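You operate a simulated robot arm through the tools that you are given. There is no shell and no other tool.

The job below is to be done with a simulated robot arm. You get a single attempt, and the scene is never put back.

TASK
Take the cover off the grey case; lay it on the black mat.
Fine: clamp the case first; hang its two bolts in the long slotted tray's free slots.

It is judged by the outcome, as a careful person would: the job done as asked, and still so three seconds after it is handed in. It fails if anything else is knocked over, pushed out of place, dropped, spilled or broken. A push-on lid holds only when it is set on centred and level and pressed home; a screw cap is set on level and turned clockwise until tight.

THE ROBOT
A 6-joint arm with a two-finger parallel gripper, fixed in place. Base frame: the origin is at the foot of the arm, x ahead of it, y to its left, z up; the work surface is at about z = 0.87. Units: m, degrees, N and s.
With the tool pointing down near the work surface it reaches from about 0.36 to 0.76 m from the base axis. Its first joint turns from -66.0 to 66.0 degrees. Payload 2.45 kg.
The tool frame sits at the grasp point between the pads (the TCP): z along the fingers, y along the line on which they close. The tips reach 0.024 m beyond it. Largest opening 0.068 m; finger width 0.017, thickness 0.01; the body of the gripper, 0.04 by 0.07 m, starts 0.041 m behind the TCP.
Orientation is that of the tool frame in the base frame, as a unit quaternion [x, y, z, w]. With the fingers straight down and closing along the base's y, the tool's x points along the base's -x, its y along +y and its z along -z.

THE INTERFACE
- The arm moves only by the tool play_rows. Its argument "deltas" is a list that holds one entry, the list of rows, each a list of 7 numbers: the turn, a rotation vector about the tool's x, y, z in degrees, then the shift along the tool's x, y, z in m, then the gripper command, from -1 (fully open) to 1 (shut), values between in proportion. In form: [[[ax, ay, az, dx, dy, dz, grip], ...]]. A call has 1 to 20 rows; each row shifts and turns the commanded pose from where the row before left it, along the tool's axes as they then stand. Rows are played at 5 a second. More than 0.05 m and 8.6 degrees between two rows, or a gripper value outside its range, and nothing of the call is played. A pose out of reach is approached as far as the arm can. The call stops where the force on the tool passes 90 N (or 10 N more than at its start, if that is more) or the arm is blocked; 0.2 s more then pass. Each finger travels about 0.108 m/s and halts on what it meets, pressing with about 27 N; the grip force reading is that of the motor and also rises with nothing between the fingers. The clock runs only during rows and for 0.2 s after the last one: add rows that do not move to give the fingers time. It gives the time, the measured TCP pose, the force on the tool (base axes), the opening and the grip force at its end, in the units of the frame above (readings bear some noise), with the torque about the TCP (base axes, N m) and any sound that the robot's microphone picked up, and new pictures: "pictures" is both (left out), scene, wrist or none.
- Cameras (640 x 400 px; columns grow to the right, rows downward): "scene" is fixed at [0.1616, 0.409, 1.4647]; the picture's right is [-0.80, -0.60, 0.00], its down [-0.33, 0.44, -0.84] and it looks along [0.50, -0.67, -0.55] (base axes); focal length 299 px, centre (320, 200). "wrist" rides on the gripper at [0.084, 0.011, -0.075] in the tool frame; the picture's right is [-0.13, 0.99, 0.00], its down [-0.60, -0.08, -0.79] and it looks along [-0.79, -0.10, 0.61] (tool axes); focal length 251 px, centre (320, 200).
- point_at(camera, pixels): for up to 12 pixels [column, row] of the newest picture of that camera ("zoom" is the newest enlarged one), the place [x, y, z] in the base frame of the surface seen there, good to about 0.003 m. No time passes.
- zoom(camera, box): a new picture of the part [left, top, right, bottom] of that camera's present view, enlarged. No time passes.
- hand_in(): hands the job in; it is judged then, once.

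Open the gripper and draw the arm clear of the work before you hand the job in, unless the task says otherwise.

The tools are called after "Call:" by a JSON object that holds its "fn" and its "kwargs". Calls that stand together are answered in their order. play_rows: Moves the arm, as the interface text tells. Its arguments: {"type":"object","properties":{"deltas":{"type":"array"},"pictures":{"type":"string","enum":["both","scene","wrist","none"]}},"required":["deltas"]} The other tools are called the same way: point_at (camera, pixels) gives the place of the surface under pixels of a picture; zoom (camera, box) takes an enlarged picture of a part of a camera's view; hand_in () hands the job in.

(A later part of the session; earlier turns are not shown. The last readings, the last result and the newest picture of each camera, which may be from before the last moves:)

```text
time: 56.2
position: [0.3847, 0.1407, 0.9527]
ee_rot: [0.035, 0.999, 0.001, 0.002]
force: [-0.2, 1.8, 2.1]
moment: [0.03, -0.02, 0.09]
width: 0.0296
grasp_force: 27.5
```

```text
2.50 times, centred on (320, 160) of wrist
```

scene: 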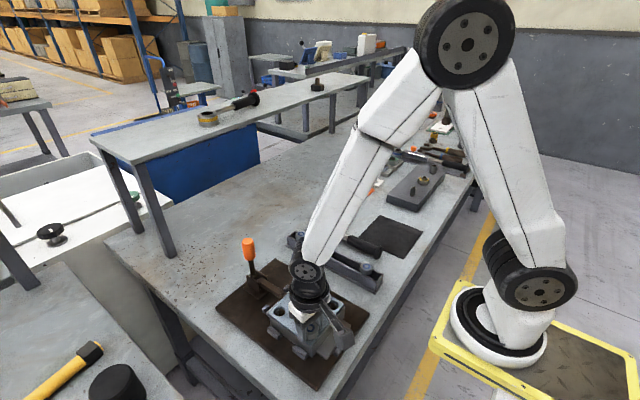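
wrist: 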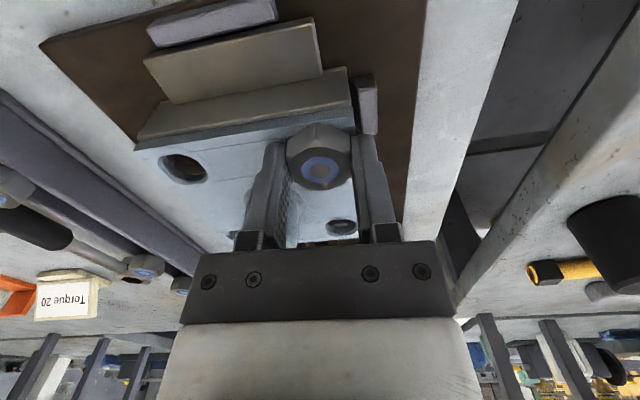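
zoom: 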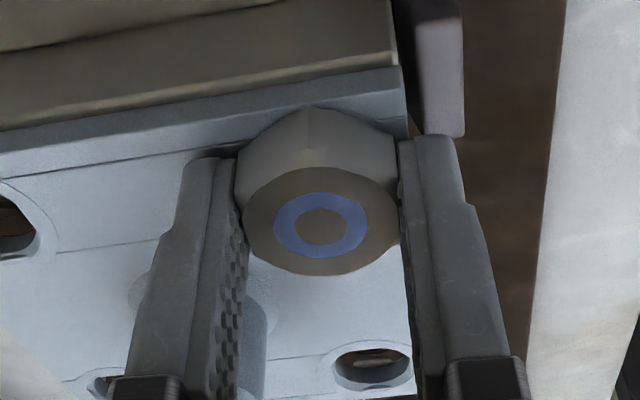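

Aligned (0.0296). I turn counter-clockwise 120° with a small rise.

Call:
{"fn": "play_rows", "kwargs": {"deltas": [[[0, 0, -8.57, 0, 0, -0.0001, 1], [0, 0, -8.57, 0, 0, -0.0001, 1], [0, 0, -8.57, 0, 0, -0.0001, 1], [0, 0, -8.57, 0, 0, -0.0002, 1], [0, 0, -8.57, 0, 0, -0.0002, 1], [0, 0, -8.57, 0, 0, -0.0002, 1], [0, 0, -8.57, 0, 0, -0.0002, 1], [0, 0, -8.57, 0, 0, -0.0002, 1], [0, 0, -8.57, 0, 0, -0.0002, 1], [0, 0, -8.57, 0, 0, -0.0002, 1], [0, 0, -8.57, 0, 0, -0.0002, 1], [0, 0, -8.57, 0, 0, -0.0002, 1], [0, 0, -8.57, 0, 0, -0.0002, 1], [0, 0, -8.57, 0, 0, -0.0002, 1], [0, 0, 0, 0, 0, 0, 1]]], "pictures": "both"}}

Call:
{"fn": "zoom", "kwargs": {"camera": "wrist", "box": [220, 80, 420, 240]}}

Call:
{"fn": "zoom", "kwargs": {"camera": "scene", "box": [260, 270, 360, 350]}}

```text
time: 59.4
position: [0.3841, 0.1404, 0.955]
ee_rot: [0.848, -0.529, 0.003, -0.002]
force: [16.1, -11.8, -7.4]
moment: [-0.33, -0.24, -0.01]
width: 0.0295
grasp_force: 26.9
```

scene: 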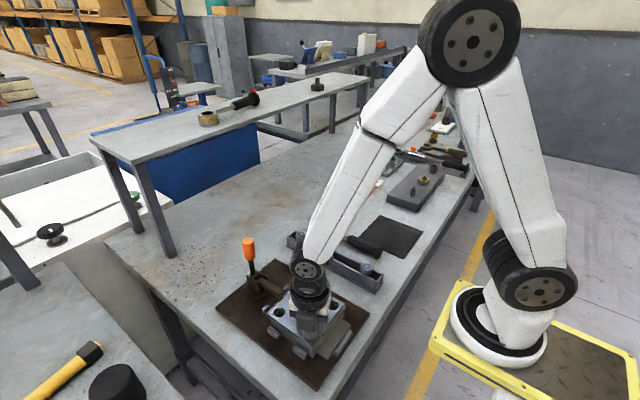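
wrist: 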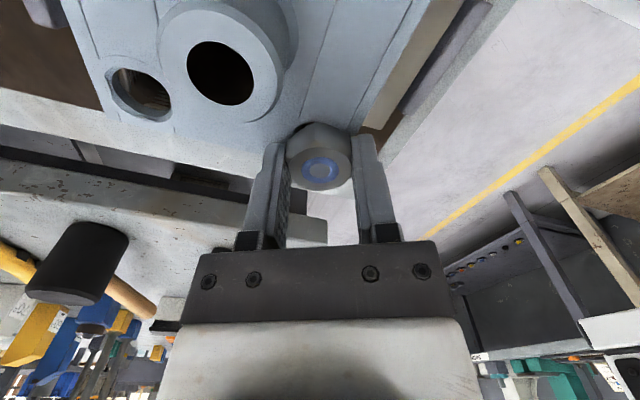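

```text
2.50 times, centred on (320, 160) of wrist
```

zoom: 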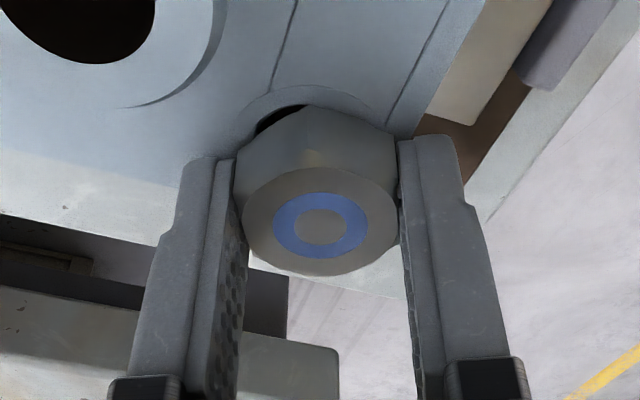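

```text
5.00 times, centred on (310, 310) of scene
```

zoom: 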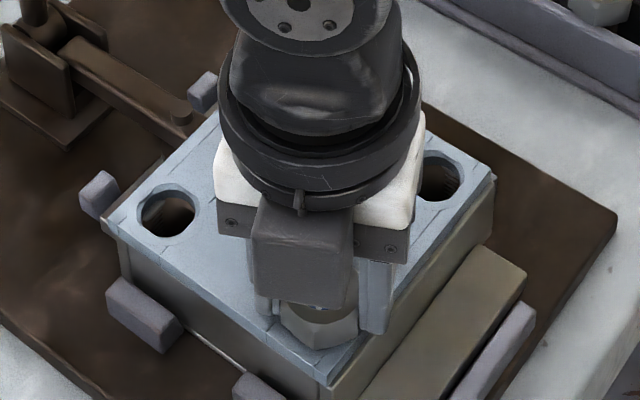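

It turned with small forces. Release, turn back 120°, regrip.

Call:
{"fn": "play_rows", "kwargs": {"deltas": [[[0, 0, 0, 0, 0, 0, -0.3], [0, 0, 8.57, 0, 0, 0, -0.3], [0, 0, 8.57, 0, 0, 0, -0.3], [0, 0, 8.57, 0, 0, 0, -0.3], [0, 0, 8.57, 0, 0, 0, -0.3], [0, 0, 8.57, 0, 0, 0, -0.3], [0, 0, 8.57, 0, 0, 0, -0.3], [0, 0, 8.57, 0, 0, 0, -0.3], [0, 0, 8.57, 0, 0, 0, -0.3], [0, 0, 8.57, 0, 0, 0, -0.3], [0, 0, 8.57, 0, 0, 0, -0.3], [0, 0, 8.57, 0, 0, 0, -0.3], [0, 0, 8.57, 0, 0, 0, -0.3], [0, 0, 8.57, 0, 0, 0, -0.3], [0, 0, 8.57, 0, 0, 0, -0.3], [0, 0, 0, 0, 0, 0.001, -0.3], [0, 0, 0, 0, 0, 0, 1], [0, 0, 0, 0, 0, 0, 1], [0, 0, 0, 0, 0, 0, 1]]], "pictures": "wrist"}}

Call:
{"fn": "zoom", "kwargs": {"camera": "wrist", "box": [220, 80, 420, 240]}}

Call:
{"fn": "point_at", "kwargs": {"camera": "zoom", "pixels": [[320, 228], [284, 228], [355, 228]]}}

```text
time: 63.4
position: [0.3829, 0.1422, 0.9527]
ee_rot: [0.035, 0.999, -0.001, 0.002]
force: [0.0, -1.7, 2.6]
moment: [-0.04, 0.01, -0.01]
width: 0.0293
grasp_force: 27.1
```

wrist: 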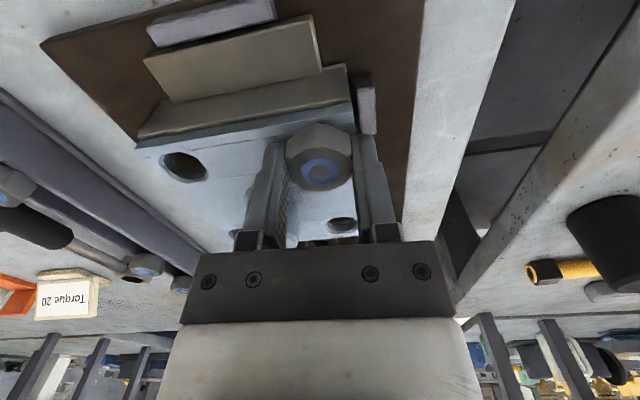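

```text
2.50 times, centred on (320, 160) of wrist
```

zoom: 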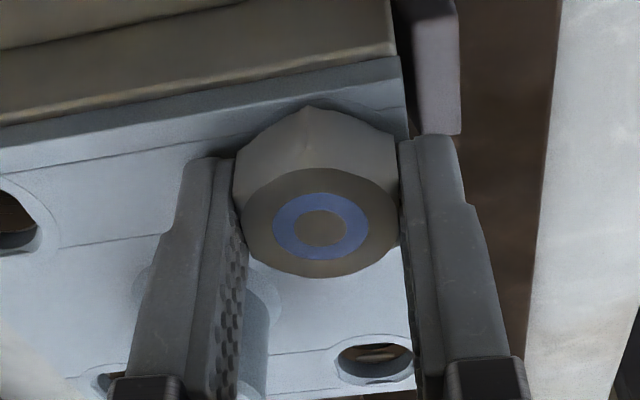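

```text
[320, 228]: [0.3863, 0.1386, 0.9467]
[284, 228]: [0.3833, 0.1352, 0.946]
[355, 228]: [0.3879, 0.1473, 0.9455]
```

Head top now ≈0.946. Another 120° turn, rising along.

Call:
{"fn": "play_rows", "kwargs": {"deltas": [[[0, 0, -8.57, 0, 0, -0.0001, 1], [0, 0, -8.57, 0, 0, -0.0001, 1], [0, 0, -8.57, 0, 0, -0.0001, 1], [0, 0, -8.57, 0, 0, -0.0002, 1], [0, 0, -8.57, 0, 0, -0.0002, 1], [0, 0, -8.57, 0, 0, -0.0002, 1], [0, 0, -8.57, 0, 0, -0.0002, 1], [0, 0, -8.57, 0, 0, -0.0002, 1], [0, 0, -8.57, 0, 0, -0.0002, 1], [0, 0, -8.57, 0, 0, -0.0002, 1], [0, 0, -8.57, 0, 0, -0.0002, 1], [0, 0, -8.57, 0, 0, -0.0002, 1], [0, 0, -8.57, 0, 0, -0.0002, 1], [0, 0, -8.57, 0, 0, -0.0002, 1], [0, 0, 0, 0, 0, 0, 1]]], "pictures": "wrist"}}

Call:
{"fn": "zoom", "kwargs": {"camera": "wrist", "box": [220, 80, 420, 240]}}

Call:
{"fn": "point_at", "kwargs": {"camera": "zoom", "pixels": [[320, 228], [284, 228], [355, 228], [200, 90]]}}

Call:
{"fn": "zoom", "kwargs": {"camera": "scene", "box": [260, 270, 360, 350]}}

```text
time: 66.6
position: [0.3833, 0.1414, 0.9559]
ee_rot: [0.849, -0.529, 0.003, -0.003]
force: [9.0, 3.4, 11.2]
moment: [0.57, 0.05, 0.01]
width: 0.0293
grasp_force: 26.2
```

wrist: 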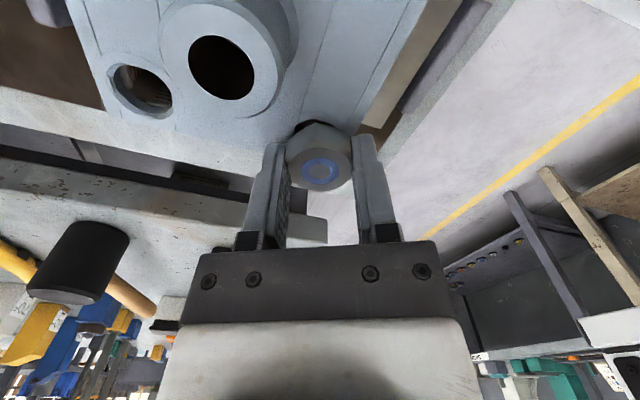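

```text
2.50 times, centred on (320, 160) of wrist
```

zoom: 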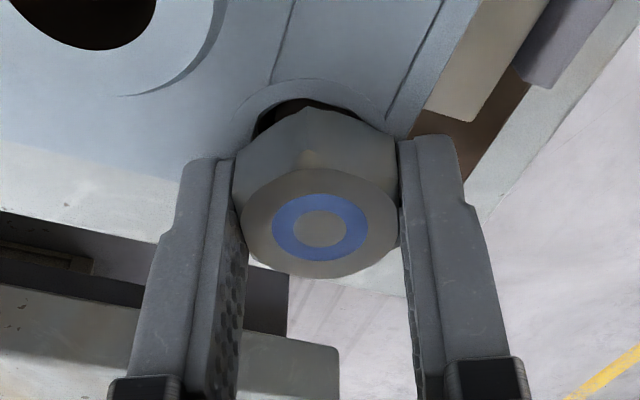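

```text
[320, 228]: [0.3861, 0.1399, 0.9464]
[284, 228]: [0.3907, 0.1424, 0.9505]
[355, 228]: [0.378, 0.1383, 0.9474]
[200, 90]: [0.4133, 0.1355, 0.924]
```

```text
5.00 times, centred on (310, 310) of scene
```

zoom: 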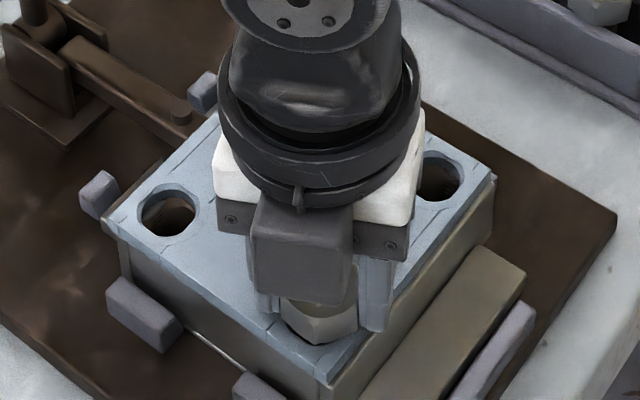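

Still in the thread (11 N upward). One more regrip cycle.

Call:
{"fn": "play_rows", "kwargs": {"deltas": [[[0, 0, 0, 0, 0, 0, -0.3], [0, 0, 8.57, 0, 0, 0, -0.3], [0, 0, 8.57, 0, 0, 0, -0.3], [0, 0, 8.57, 0, 0, 0, -0.3], [0, 0, 8.57, 0, 0, 0, -0.3], [0, 0, 8.57, 0, 0, 0, -0.3], [0, 0, 8.57, 0, 0, 0, -0.3], [0, 0, 8.57, 0, 0, 0, -0.3], [0, 0, 8.57, 0, 0, 0, -0.3], [0, 0, 8.57, 0, 0, 0, -0.3], [0, 0, 8.57, 0, 0, 0, -0.3], [0, 0, 8.57, 0, 0, 0, -0.3], [0, 0, 8.57, 0, 0, 0, -0.3], [0, 0, 8.57, 0, 0, 0, -0.3], [0, 0, 8.57, 0, 0, 0, -0.3], [0, 0, 0, 0, 0, 0, -0.3], [0, 0, 0, 0, 0, 0, 1], [0, 0, 0, 0, 0, 0, 1], [0, 0, 0, 0, 0, 0, 1]]], "pictures": "wrist"}}

Call:
{"fn": "play_rows", "kwargs": {"deltas": [[[0, 0, -8.57, 0, 0, -0.0001, 1], [0, 0, -8.57, 0, 0, -0.0001, 1], [0, 0, -8.57, 0, 0, -0.0001, 1], [0, 0, -8.57, 0, 0, -0.0002, 1], [0, 0, -8.57, 0, 0, -0.0002, 1], [0, 0, -8.57, 0, 0, -0.0002, 1], [0, 0, -8.57, 0, 0, -0.0002, 1], [0, 0, -8.57, 0, 0, -0.0002, 1], [0, 0, -8.57, 0, 0, -0.0002, 1], [0, 0, -8.57, 0, 0, -0.0002, 1], [0, 0, -8.57, 0, 0, -0.0002, 1], [0, 0, -8.57, 0, 0, -0.0002, 1], [0, 0, -8.57, 0, 0, -0.0002, 1], [0, 0, -8.57, 0, 0, -0.0002, 1], [0, 0, 0, 0, 0, 0, 1]]], "pictures": "wrist"}}

Call:
{"fn": "zoom", "kwargs": {"camera": "wrist", "box": [220, 80, 420, 240]}}

Call:
{"fn": "point_at", "kwargs": {"camera": "zoom", "pixels": [[320, 228], [284, 228], [355, 228], [200, 90]]}}

```text
time: 70.6
position: [0.3828, 0.1413, 0.9553]
ee_rot: [0.035, 0.999, 0.0, 0.002]
force: [-1.1, 1.4, 0.6]
moment: [0.0, -0.02, 0.0]
width: 0.0293
grasp_force: 27.3
```

wrist: 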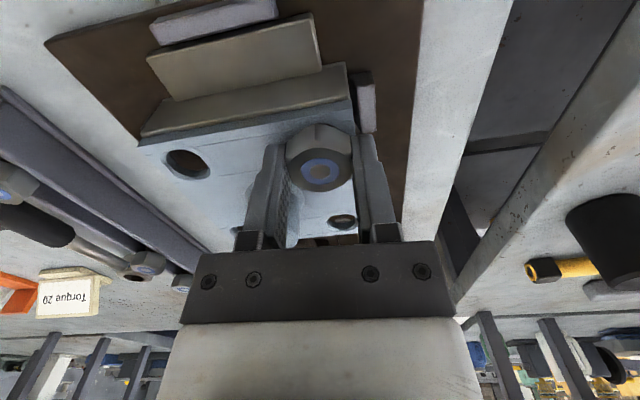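

```text
time: 73.8
position: [0.3834, 0.1428, 0.9581]
ee_rot: [0.849, -0.529, 0.002, -0.001]
force: [6.8, 2.4, 1.5]
moment: [0.1, 0.01, 0.0]
width: 0.0296
grasp_force: 27.2
```

wrist: 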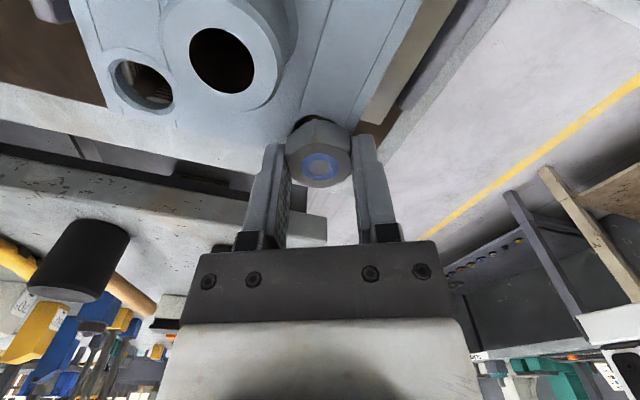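

```text
2.50 times, centred on (320, 160) of wrist
```

zoom: 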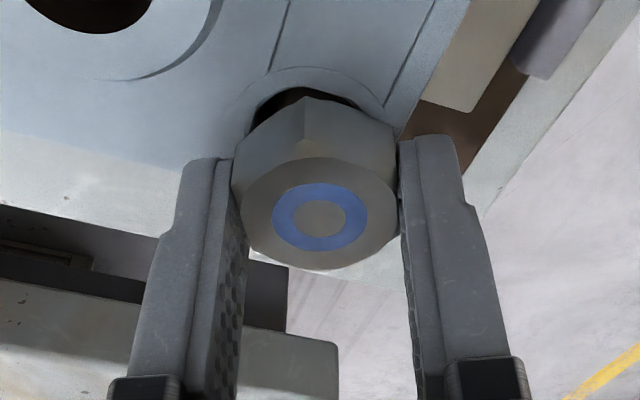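

```text
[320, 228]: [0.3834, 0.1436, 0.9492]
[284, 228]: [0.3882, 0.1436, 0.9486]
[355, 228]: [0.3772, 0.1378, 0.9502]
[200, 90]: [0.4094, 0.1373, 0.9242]
```

Forces are nearly zero. I test with a gentle 3 mm lift.

Call:
{"fn": "play_rows", "kwargs": {"deltas": [[[0, 0, 0, 0, 0, -0.0015, 1], [0, 0, 0, 0, 0, -0.0015, 1], [0, 0, 0, 0, 0, 0, 1]]], "pictures": "wrist"}}

Call:
{"fn": "zoom", "kwargs": {"camera": "wrist", "box": [220, 80, 420, 240]}}

```text
time: 74.6
position: [0.3811, 0.1407, 0.9604]
ee_rot: [0.848, -0.53, 0.001, 0.0]
force: [-0.1, 1.0, -2.1]
moment: [-0.01, 0.0, 0.01]
width: 0.0296
grasp_force: 27.2
```

wrist: 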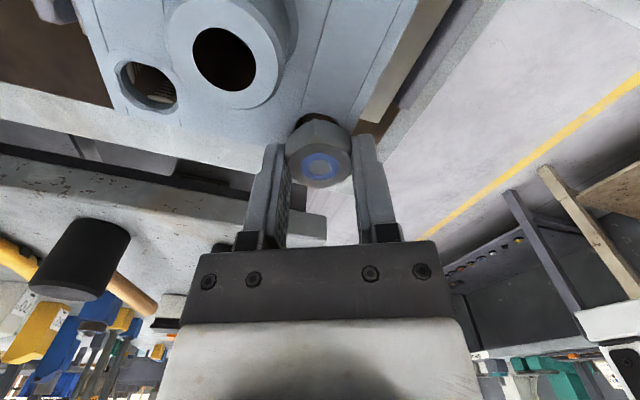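

```text
2.50 times, centred on (320, 160) of wrist
```

zoom: 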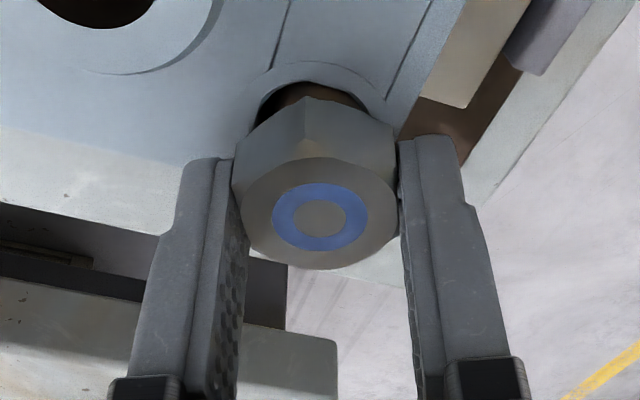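

The bolt is free (2 N weight). I lift it, square the tool to yaw 90° and carry it above the tray at (0.457, -0.085).

Call:
{"fn": "play_rows", "kwargs": {"deltas": [[[0, 0, 0, 0, 0, -0.01, 1], [0, 0, 0, 0, 0, -0.02, 1], [0, 0, 0, 0, 0, -0.03, 1], [0, 0, 0, 0, 0, -0.03, 1], [0, 0, 8, 0, 0, 0, 1], [0, 0, 8, 0, 0, 0, 1], [0, 0, 8, 0, 0, 0, 1], [0, 0, 2, 0, 0, 0, 1], [0, 0, 0, 0.0377, -0.0125, 0, 1], [0, 0, 0, 0.0377, -0.0125, 0, 1], [0, 0, 0, 0.0377, -0.0125, 0, 1], [0, 0, 0, 0.0377, -0.0125, 0, 1], [0, 0, 0, 0.0377, -0.0125, 0, 1], [0, 0, 0, 0.0377, -0.0125, 0, 1], [0, 0, 0, 0, 0, 0, 1], [0, 0, 0, 0, 0, 0, 1]]]}}

Call:
{"fn": "zoom", "kwargs": {"camera": "scene", "box": [280, 190, 400, 280]}}

Call:
{"fn": "point_at", "kwargs": {"camera": "wrist", "pixels": [[320, 168], [312, 168], [328, 168], [320, 160], [320, 176]]}}

```text
time: 78.0
position: [0.4584, -0.0856, 1.0524]
ee_rot: [0.707, -0.707, 0.001, -0.001]
force: [-1.3, 0.7, -0.9]
moment: [-0.04, 0.0, -0.01]
width: 0.0293
grasp_force: 26.5
```

scene: 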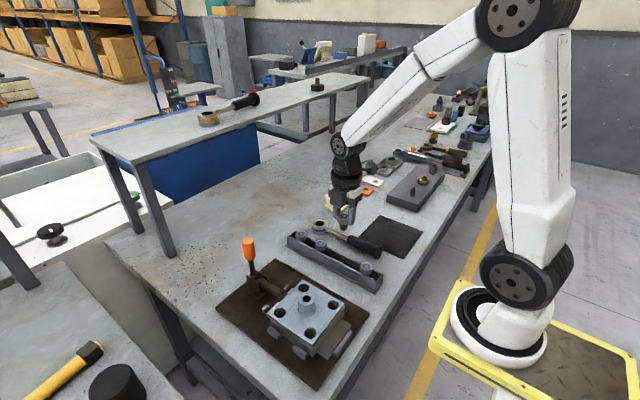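
wrist: 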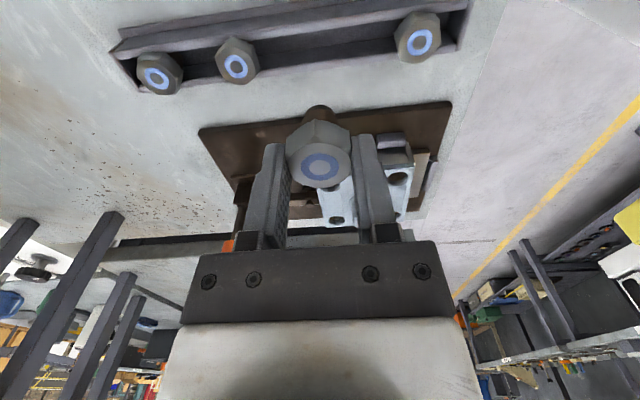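

```text
4.44 times, centred on (340, 235) of scene
```

zoom: 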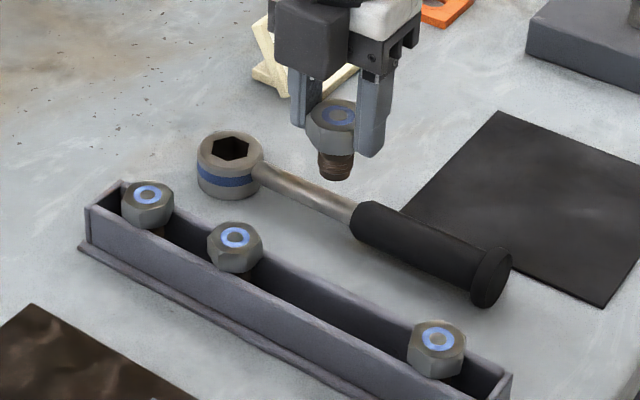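

```text
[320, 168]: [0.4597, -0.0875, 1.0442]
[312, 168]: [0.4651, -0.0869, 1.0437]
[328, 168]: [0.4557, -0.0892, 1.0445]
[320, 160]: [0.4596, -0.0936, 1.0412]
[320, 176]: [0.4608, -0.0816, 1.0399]
```

The bolt is centred; its head bottom is about 26 mm below the TCP. I lower until the shank is just above the channel.

Call:
{"fn": "play_rows", "kwargs": {"deltas": [[[0, 0, 0, -0.001, 0.002, 0.04, 1], [0, 0, 0, 0, 0, 0.04, 1], [0, 0, 0, 0, 0, 0.012, 1], [0, 0, 0, 0, 0, 0, 1], [0, 0, 0, 0, 0, 0, 1]]]}}

Call:
{"fn": "zoom", "kwargs": {"camera": "wrist", "box": [200, 40, 440, 240]}}

Call:
{"fn": "zoom", "kwargs": {"camera": "scene", "box": [290, 210, 390, 285]}}

```text
time: 79.2
position: [0.4566, -0.0844, 0.9602]
ee_rot: [-0.707, 0.707, -0.001, 0.001]
force: [-0.5, -1.2, -0.7]
moment: [0.01, 0.03, 0.02]
width: 0.0294
grasp_force: 27.1
```

scene: 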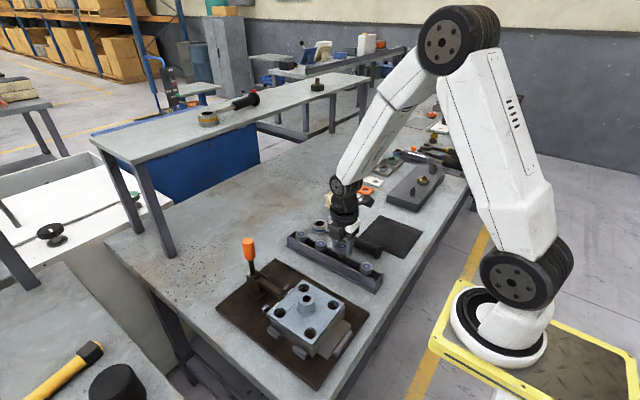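
wrist: 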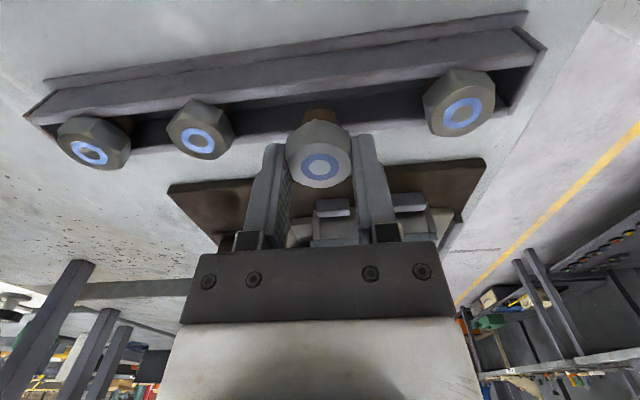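

```text
2.00 times, centred on (320, 140) of wrist
```

zoom: 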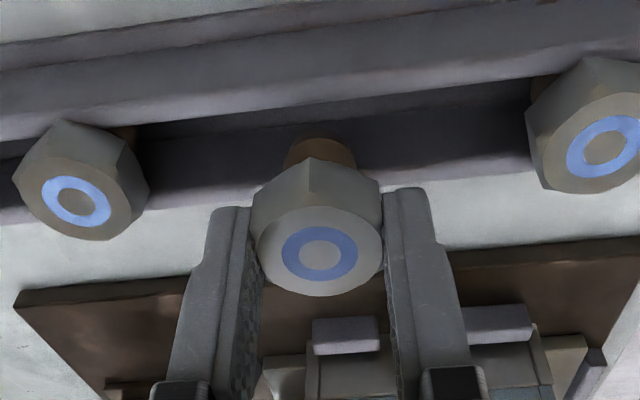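

```text
5.33 times, centred on (340, 248) of scene
```

zoom: 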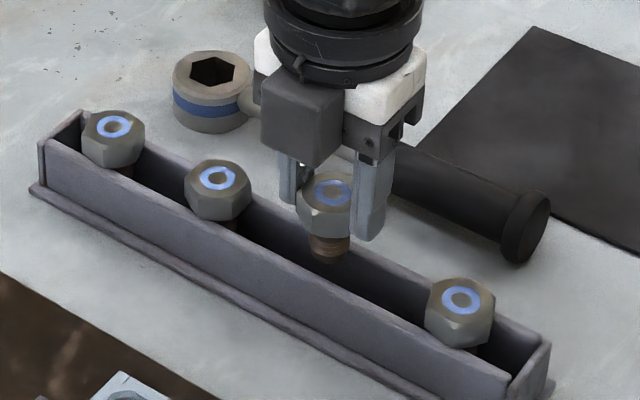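

The shank is over the channel and evenly between neighbours. I lower in small steps to near seating.

Call:
{"fn": "play_rows", "kwargs": {"deltas": [[[0, 0, 0, 0, 0, 0.008, 1], [0, 0, 0, 0, 0, 0.008, 1], [0, 0, 0, 0, 0, 0.007, 1], [0, 0, 0, 0, 0, 0.003, 1], [0, 0, 0, 0, 0, 0, 1]]], "pictures": "both"}}

Call:
{"fn": "zoom", "kwargs": {"camera": "wrist", "box": [200, 40, 440, 240]}}

Call:
{"fn": "zoom", "kwargs": {"camera": "scene", "box": [290, 210, 390, 285]}}

```text
time: 80.4
position: [0.4571, -0.0837, 0.9324]
ee_rot: [0.707, -0.707, 0.001, -0.001]
force: [0.9, 0.1, -0.2]
moment: [0.03, 0.0, 0.02]
width: 0.0292
grasp_force: 26.7
```

scene: 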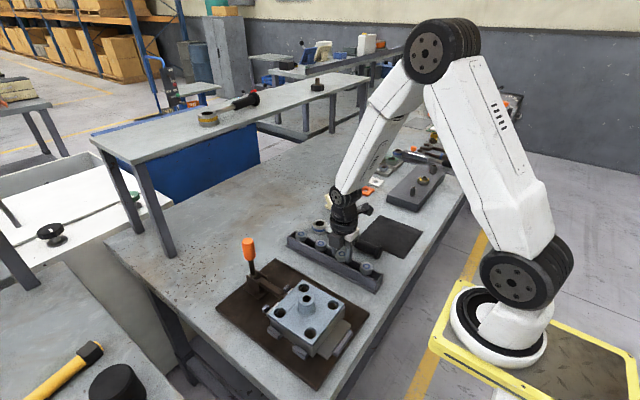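
wrist: 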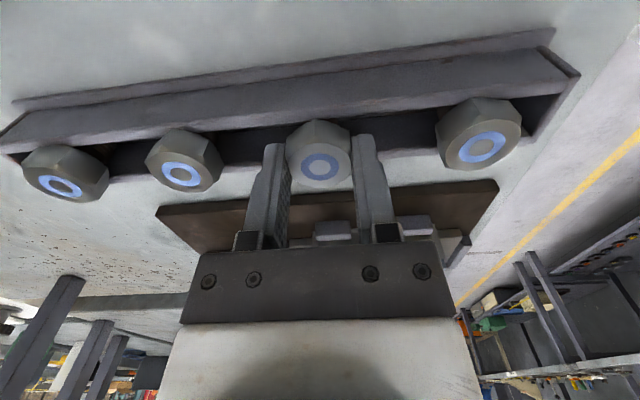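

```text
2.00 times, centred on (320, 140) of wrist
```

zoom: 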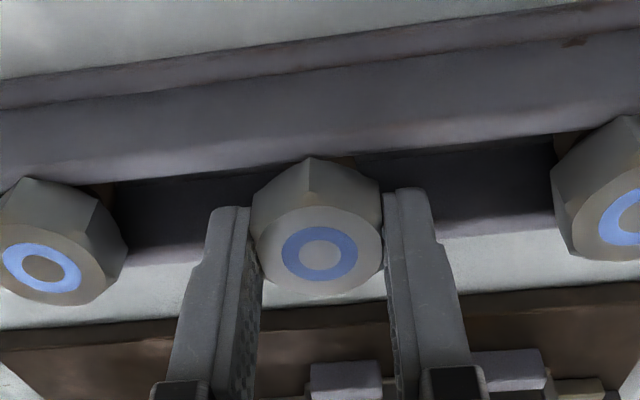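

```text
5.33 times, centred on (340, 248) of scene
```

zoom: 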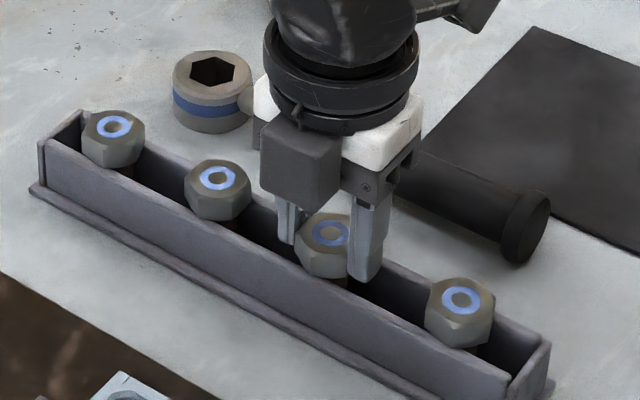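

No contact yet. I lower 1 mm at a time.

Call:
{"fn": "play_rows", "kwargs": {"deltas": [[[0, 0, 0, 0, 0, 0.001, 1], [0, 0, 0, 0, 0, 0.001, 1], [0, 0, 0, 0, 0, 0, 1]]], "pictures": "none"}}

```text
time: 81.2
position: [0.4568, -0.0825, 0.9315]
ee_rot: [0.708, -0.707, 0.002, -0.001]
force: [-0.2, 1.1, 5.9]
moment: [0.05, 0.04, 0.0]
width: 0.0294
grasp_force: 26.5
```

Contact at 6 N: the head is seated. I open and rise.

Call:
{"fn": "play_rows", "kwargs": {"deltas": [[[0, 0, 0, 0, 0, 0.0003, 1], [0, 0, 0, 0, 0, 0, 0.1], [0, 0, 0, 0, 0, 0, -0.25], [0, 0, 0, 0, 0, 0, -0.25], [0, 0, 0, 0, 0, -0.015, -0.25], [0, 0, 0, 0, 0, -0.03, -0.25], [0, 0, 0, 0, 0, -0.04, -0.25], [0, 0, 0, 0, 0, -0.04, -0.25], [0, 0, 0, 0, 0, 0, -0.25]]]}}

Call:
{"fn": "zoom", "kwargs": {"camera": "scene", "box": [280, 210, 400, 300]}}

Call:
{"fn": "zoom", "kwargs": {"camera": "scene", "box": [255, 265, 365, 365]}}

```text
time: 83.2
position: [0.4543, -0.0845, 1.0562]
ee_rot: [0.707, -0.707, 0.001, 0.0]
force: [0.7, 0.0, 0.2]
moment: [0.02, 0.0, 0.0]
width: 0.0425
grasp_force: 0.1
```

scene: 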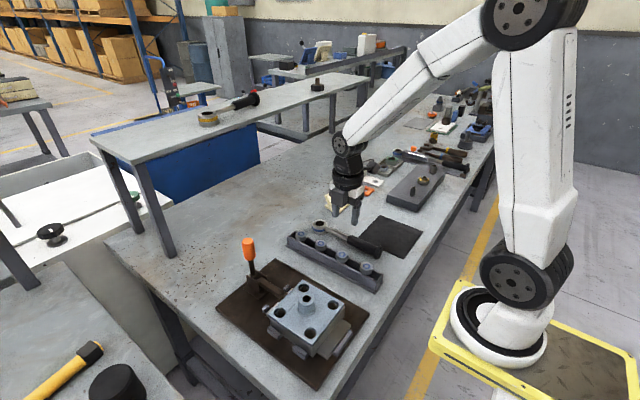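
wrist: 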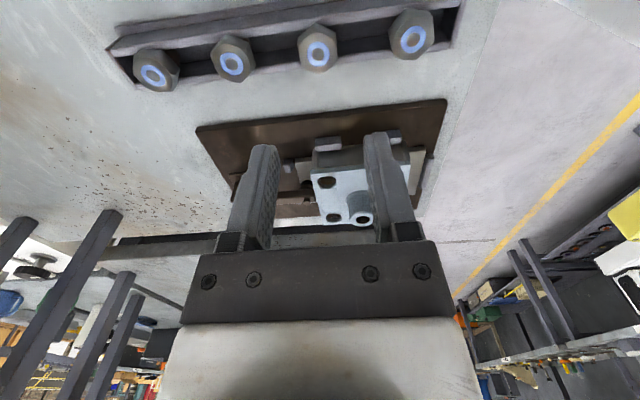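

```text
4.44 times, centred on (340, 255) of scene
```

zoom: 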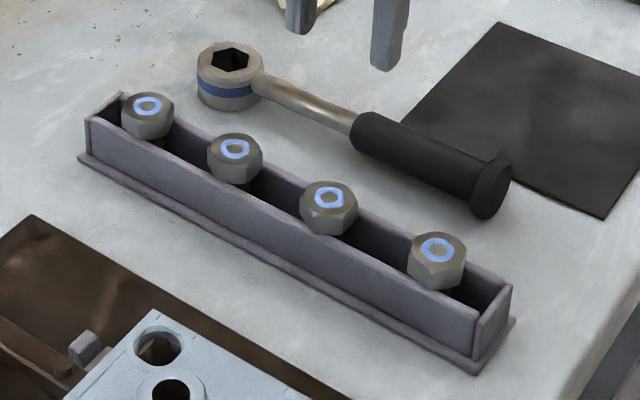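

```text
4.00 times, centred on (310, 315) of scene
```

zoom: 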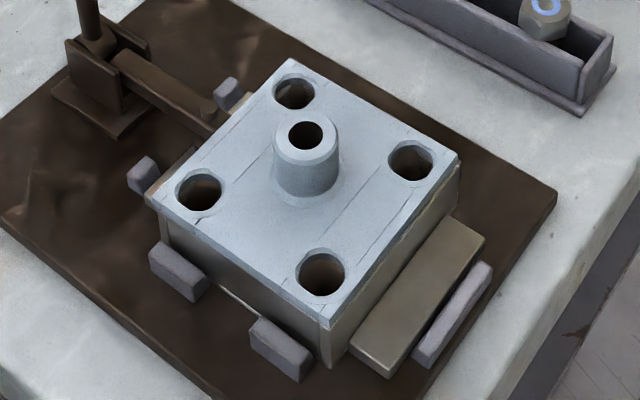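

All four bolts hang in the tray. Now I measure the boss, the clamp tip versus the cover edge, and the mat/wrench positions.

Call:
{"fn": "point_at", "kwargs": {"camera": "scene", "pixels": [[299.5, 299.5], [313.5, 299.5], [306, 294], [306, 305.5], [300, 305], [287, 303], [303, 317], [320, 300]]}}

Call:
{"fn": "point_at", "kwargs": {"camera": "scene", "pixels": [[376, 246], [373, 252], [380, 247], [370, 238], [386, 215.5], [428, 232], [409, 258], [367, 241], [395, 238]]}}

Call:
{"fn": "zoom", "kwargs": {"camera": "scene", "box": [265, 265, 325, 315]}}

Call:
{"fn": "zoom", "kwargs": {"camera": "scene", "box": [350, 205, 440, 265]}}

```text
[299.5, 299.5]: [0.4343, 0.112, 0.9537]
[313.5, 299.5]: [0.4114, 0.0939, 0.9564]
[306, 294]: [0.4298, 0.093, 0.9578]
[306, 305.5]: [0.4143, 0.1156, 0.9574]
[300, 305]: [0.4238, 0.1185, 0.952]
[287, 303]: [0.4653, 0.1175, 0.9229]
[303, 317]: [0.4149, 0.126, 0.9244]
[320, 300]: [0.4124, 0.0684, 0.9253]
```

```text
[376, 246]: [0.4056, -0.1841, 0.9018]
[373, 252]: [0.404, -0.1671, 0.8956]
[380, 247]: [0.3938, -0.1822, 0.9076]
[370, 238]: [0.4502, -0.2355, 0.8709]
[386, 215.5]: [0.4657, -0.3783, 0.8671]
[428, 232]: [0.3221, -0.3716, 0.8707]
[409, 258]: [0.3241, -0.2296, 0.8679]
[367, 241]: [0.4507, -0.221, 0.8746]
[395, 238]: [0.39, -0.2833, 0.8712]
```

```text
8.00 times, centred on (295, 290) of scene
```

zoom: 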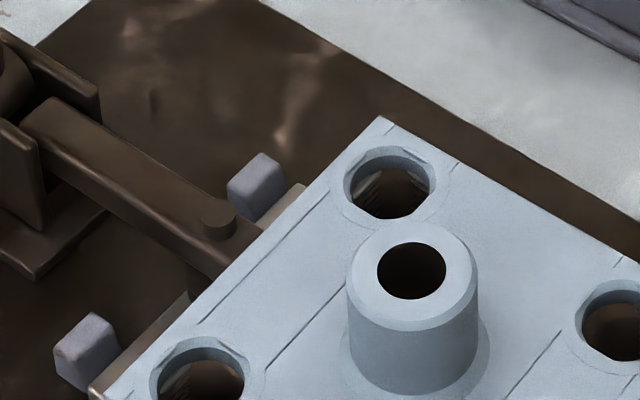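

```text
6.67 times, centred on (395, 235) of scene
```

zoom: 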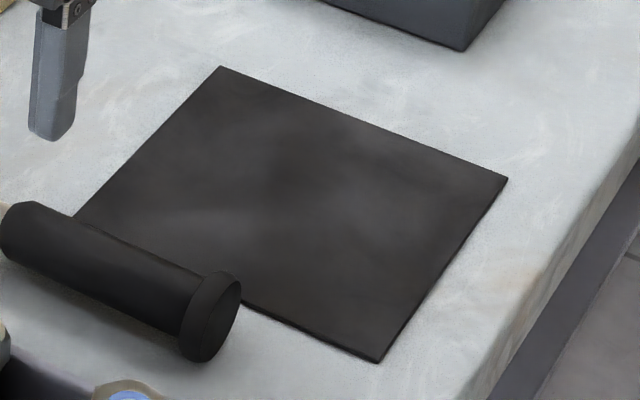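

The boss centre is about (0.4225, 0.1035), top z 0.957; mat centre (0.394, -0.302). I move above the boss and look.

Call:
{"fn": "play_rows", "kwargs": {"deltas": [[[0, 0, 0, -0.0376, 0.0064, 0, -0.8], [0, 0, 0, -0.0376, 0.0064, 0, -0.8], [0, 0, 0, -0.0376, 0.0064, 0, -0.8], [0, 0, 0, -0.0376, 0.0064, 0, -0.8], [0, 0, 0, -0.0376, 0.0064, 0, -0.8], [0, 0, 0, 0, 0, 0.04, -0.8], [0, 0, 0, 0, 0, 0, -0.8]]]}}

Call:
{"fn": "zoom", "kwargs": {"camera": "wrist", "box": [200, 40, 440, 240]}}

Call:
{"fn": "point_at", "kwargs": {"camera": "zoom", "pixels": [[250, 130], [400, 130], [310, 110], [310, 165], [320, 180]]}}

```text
time: 84.8
position: [0.4248, 0.1051, 1.017]
ee_rot: [-0.707, 0.707, -0.001, 0.002]
force: [0.5, 0.2, -0.1]
moment: [0.02, 0.01, 0.02]
width: 0.0615
grasp_force: 0.0
```

scene: 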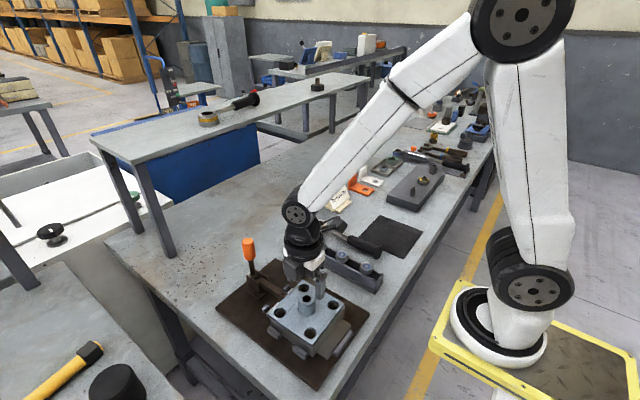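
wrist: 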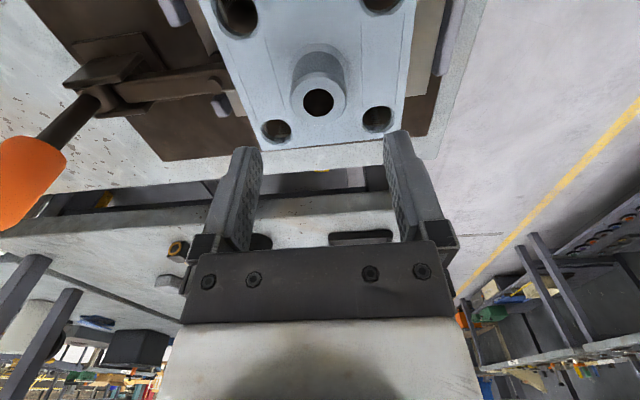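

```text
2.00 times, centred on (320, 140) of wrist
```

zoom: 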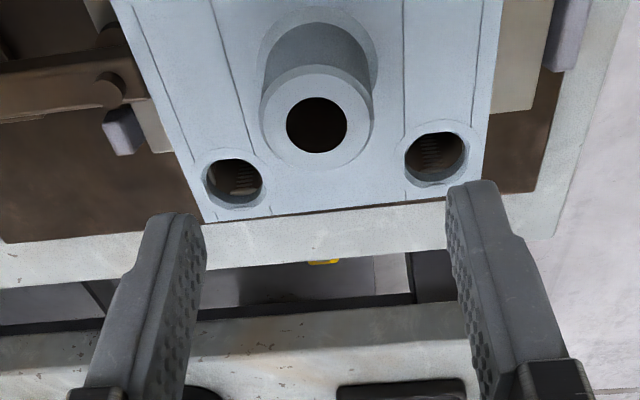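

```text
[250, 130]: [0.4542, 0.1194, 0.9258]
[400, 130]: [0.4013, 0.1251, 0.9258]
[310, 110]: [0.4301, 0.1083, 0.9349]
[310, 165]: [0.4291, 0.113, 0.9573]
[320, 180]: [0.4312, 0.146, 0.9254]
```

I measure the boss rim on four sides from the wrist zoom.

Call:
{"fn": "point_at", "kwargs": {"camera": "zoom", "pixels": [[270, 122], [362, 122], [316, 160], [316, 82], [275, 140], [355, 145], [345, 90], [290, 90]]}}

```text
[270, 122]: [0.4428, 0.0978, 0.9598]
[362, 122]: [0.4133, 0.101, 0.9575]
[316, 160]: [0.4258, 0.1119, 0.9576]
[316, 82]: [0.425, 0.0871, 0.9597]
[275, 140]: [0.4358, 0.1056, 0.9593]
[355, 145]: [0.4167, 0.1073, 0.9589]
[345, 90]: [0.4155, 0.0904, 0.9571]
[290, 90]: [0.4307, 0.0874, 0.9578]
```

Boss centre averages (0.425, 0.101). I correct 4 mm in y, lower to z≈0.952 and close on the boss.

Call:
{"fn": "play_rows", "kwargs": {"deltas": [[[0, 0, 0, 0.004, 0, 0.025, -0.8], [0, 0, 0, 0, 0, 0.025, -0.8], [0, 0, 0, 0, 0, 0.014, -0.8], [0, 0, 0, 0, 0, 0, -0.8], [0, 0, 0, 0, 0, 0, 1], [0, 0, 0, 0, 0, 0, 1], [0, 0, 0, 0, 0, 0, 1]]]}}

Call:
{"fn": "zoom", "kwargs": {"camera": "wrist", "box": [200, 40, 440, 240]}}

Call:
{"fn": "zoom", "kwargs": {"camera": "scene", "box": [255, 265, 365, 365]}}

```text
time: 86.4
position: [0.423, 0.1008, 0.9518]
ee_rot: [-0.707, 0.707, -0.002, 0.001]
force: [0.6, 0.2, 0.4]
moment: [-0.02, -0.03, 0.01]
width: 0.0322
grasp_force: 27.3
```

scene: 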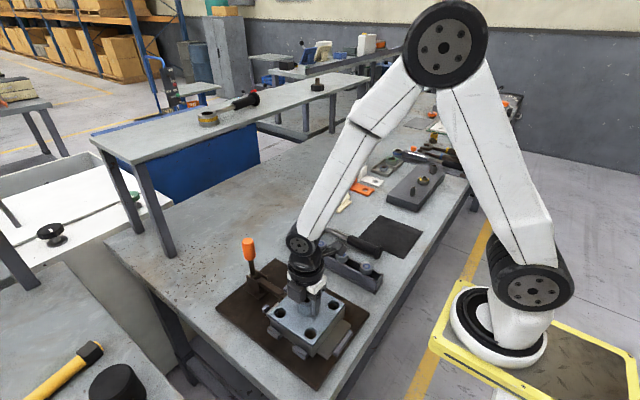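
wrist: 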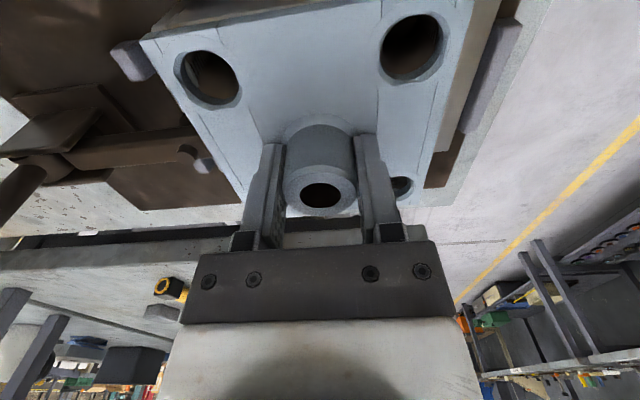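

```text
2.00 times, centred on (320, 140) of wrist
```

zoom: 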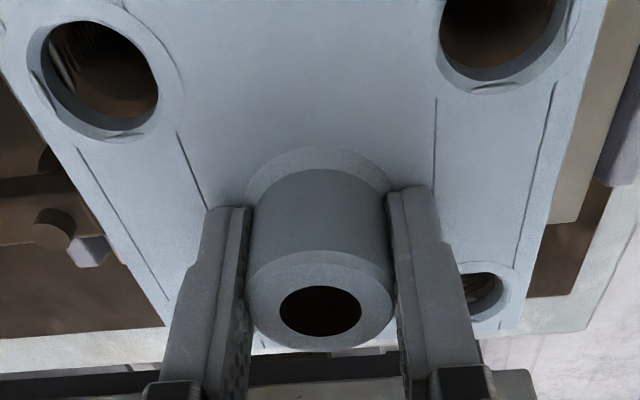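

```text
4.00 times, centred on (310, 315) of scene
```

zoom: 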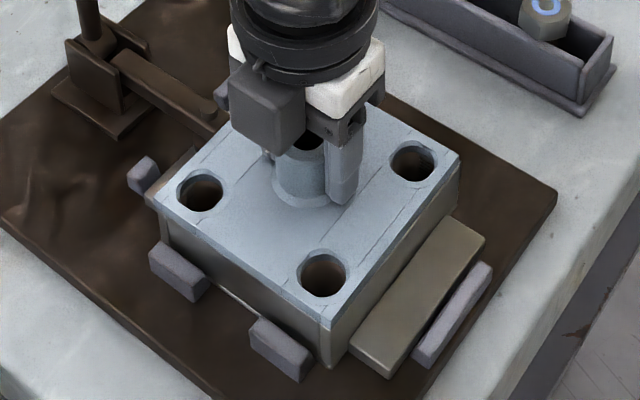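

The boss is gripped (0.0322) with no side force. I lift slowly, 2 mm per row, reading the force.

Call:
{"fn": "play_rows", "kwargs": {"deltas": [[[0, 0, 0, 0, 0, -0.002, 1], [0, 0, 0, 0, 0, -0.002, 1], [0, 0, 0, 0, 0, -0.002, 1], [0, 0, 0, 0, 0, 0, 1]]], "pictures": "scene"}}

Call:
{"fn": "zoom", "kwargs": {"camera": "scene", "box": [255, 265, 365, 365]}}

```text
time: 87.4
position: [0.4249, 0.101, 0.9571]
ee_rot: [-0.707, 0.707, -0.001, 0.001]
force: [-0.2, -0.4, -1.2]
moment: [-0.01, -0.02, -0.01]
width: 0.032
grasp_force: 27.0
```

scene: 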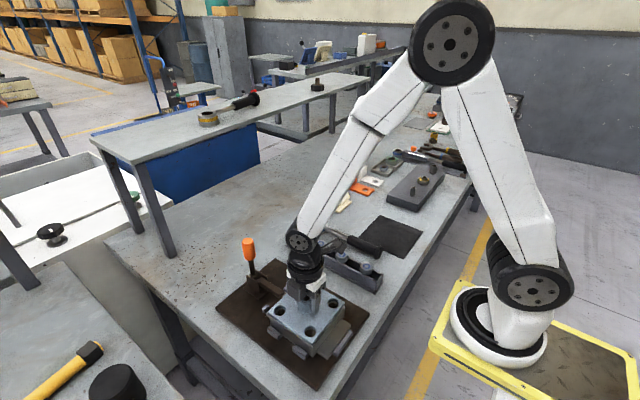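

```text
4.00 times, centred on (310, 315) of scene
```

zoom: 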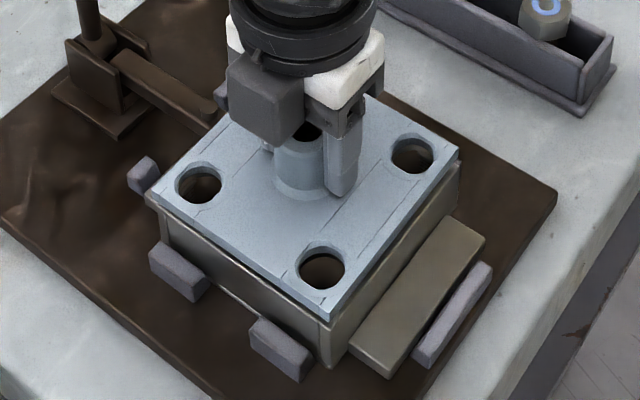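

The cover lifts off freely and level. I continue up to about z=1.06.

Call:
{"fn": "play_rows", "kwargs": {"deltas": [[[0, 0, 0, 0, 0, -0.008, 1], [0, 0, 0, 0, 0, -0.012, 1], [0, 0, 0, 0, 0, -0.02, 1], [0, 0, 0, 0, 0, -0.025, 1], [0, 0, 0, 0, 0, -0.025, 1], [0, 0, 0, 0, 0, -0.02, 1], [0, 0, 0, 0, 0, 0, 1]]]}}

Call:
{"fn": "zoom", "kwargs": {"camera": "scene", "box": [220, 210, 380, 370]}}

```text
time: 89.0
position: [0.4232, 0.1001, 1.0675]
ee_rot: [0.707, -0.707, 0.001, -0.001]
force: [-0.1, -0.5, -1.6]
moment: [0.0, 0.0, -0.04]
width: 0.0321
grasp_force: 27.0
```

scene: 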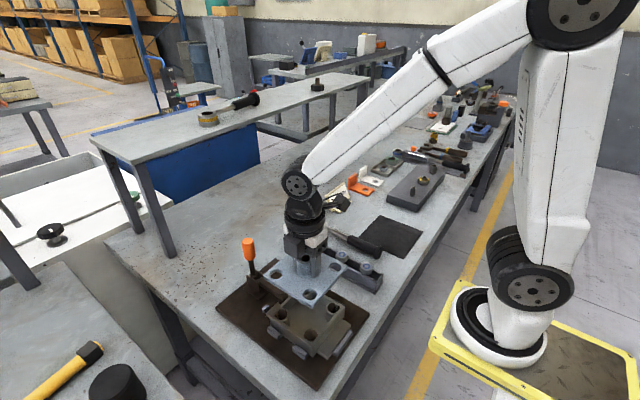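
wrist: 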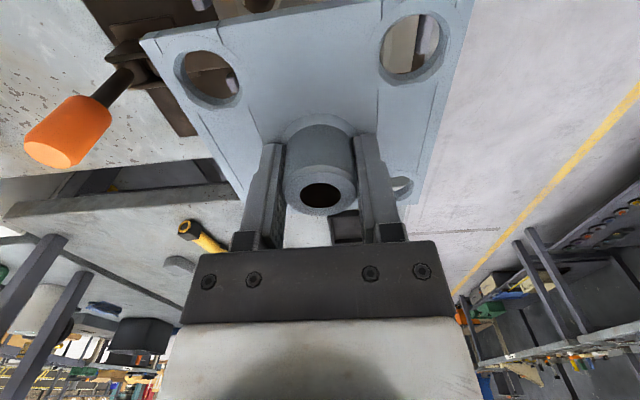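

```text
2.50 times, centred on (300, 290) of scene
```

zoom: 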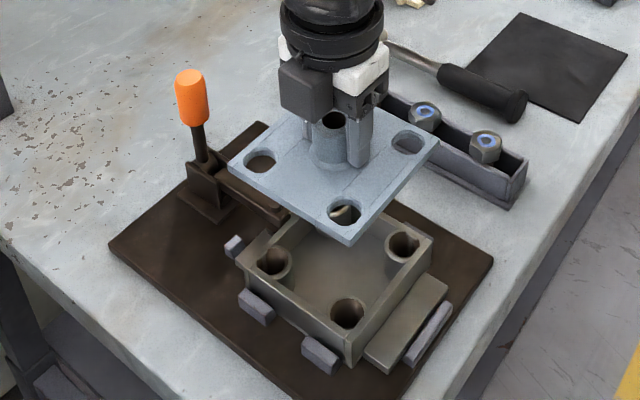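

The cover is off; the case remains clamped. I carry the cover over to the mat at (0.394, -0.302).

Call:
{"fn": "play_rows", "kwargs": {"deltas": [[[0, 0, 0, 0.04, 0.003, 0, 1], [0, 0, 0, 0.04, 0.003, 0, 1], [0, 0, 0, 0.04, 0.003, 0, 1], [0, 0, 0, 0.04, 0.003, 0, 1], [0, 0, 0, 0.04, 0.003, 0, 1], [0, 0, 0, 0.04, 0.003, 0, 1], [0, 0, 0, 0.04, 0.003, 0, 1], [0, 0, 0, 0.04, 0.003, 0, 1], [0, 0, 0, 0.04, 0.003, 0, 1], [0, 0, 0, 0.04, 0.003, 0, 1], [0, 0, 0, 0.002, 0, 0, 1], [0, 0, 0, 0, 0, 0, 1]]]}}

Call:
{"fn": "zoom", "kwargs": {"camera": "scene", "box": [330, 170, 450, 270]}}

```text
time: 91.6
position: [0.3926, -0.3019, 1.066]
ee_rot: [0.707, -0.707, 0.002, -0.001]
force: [0.1, 0.4, -1.1]
moment: [0.01, -0.02, 0.0]
width: 0.032
grasp_force: 26.8
```

scene: 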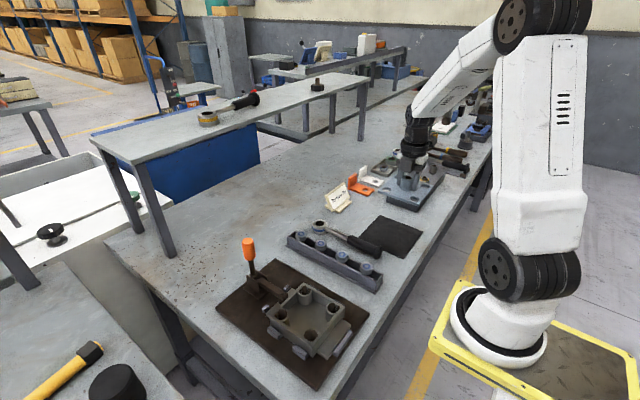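
wrist: 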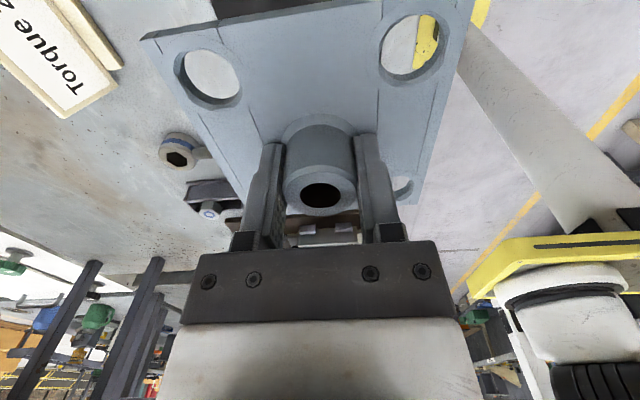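

```text
4.00 times, centred on (390, 220) of scene
```

zoom: 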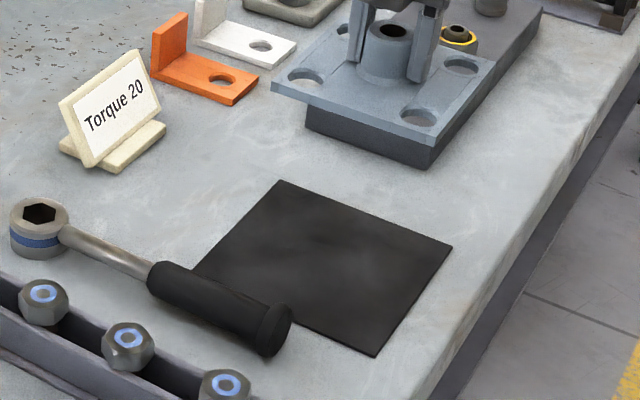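

Before lowering I check the neighbouring grey block's nearest edges and heights.

Call:
{"fn": "point_at", "kwargs": {"camera": "scene", "pixels": [[408, 210], [398, 207], [405, 202], [424, 175], [415, 197], [413, 172], [367, 199], [403, 191]]}}

```text
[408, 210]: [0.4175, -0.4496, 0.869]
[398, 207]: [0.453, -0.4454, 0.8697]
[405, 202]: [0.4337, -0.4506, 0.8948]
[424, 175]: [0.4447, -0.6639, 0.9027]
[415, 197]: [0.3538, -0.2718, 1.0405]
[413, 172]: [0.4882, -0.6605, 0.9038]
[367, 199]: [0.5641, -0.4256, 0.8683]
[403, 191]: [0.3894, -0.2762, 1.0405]
```

The block begins at y<-0.45, clear. I lower the cover to about z=0.92 and look.

Call:
{"fn": "play_rows", "kwargs": {"deltas": [[[0, 0, 0, 0, 0, 0.04, 1], [0, 0, 0, 0, 0, 0.04, 1], [0, 0, 0, 0, 0, 0.04, 1], [0, 0, 0, 0, 0, 0.022, 1], [0, 0, 0, 0, 0, 0, 1], [0, 0, 0, 0, 0, 0, 1]]]}}

Call:
{"fn": "zoom", "kwargs": {"camera": "scene", "box": [340, 190, 450, 270]}}

```text
time: 93.0
position: [0.3931, -0.3008, 0.9264]
ee_rot: [0.707, -0.707, 0.001, 0.0]
force: [0.3, -0.5, -1.7]
moment: [0.03, 0.02, -0.01]
width: 0.0321
grasp_force: 27.0
```

scene: 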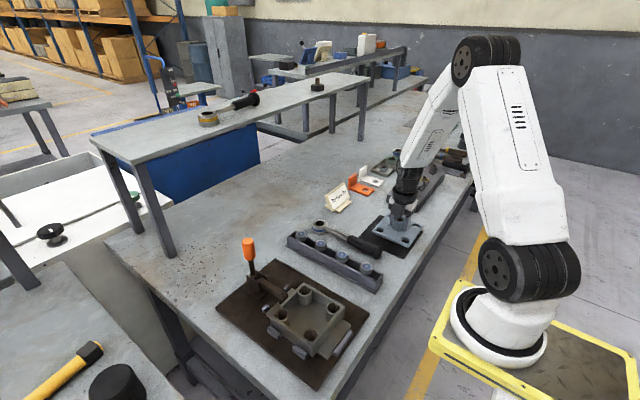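
wrist: 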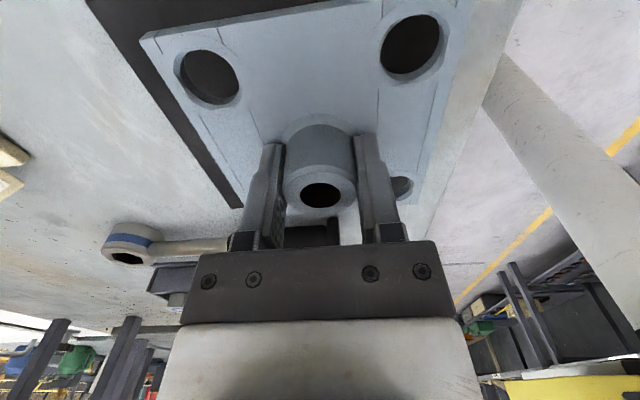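

```text
5.00 times, centred on (395, 230) of scene
```

zoom: 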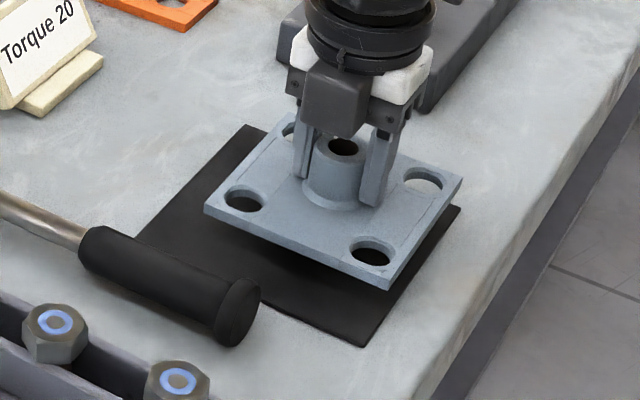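

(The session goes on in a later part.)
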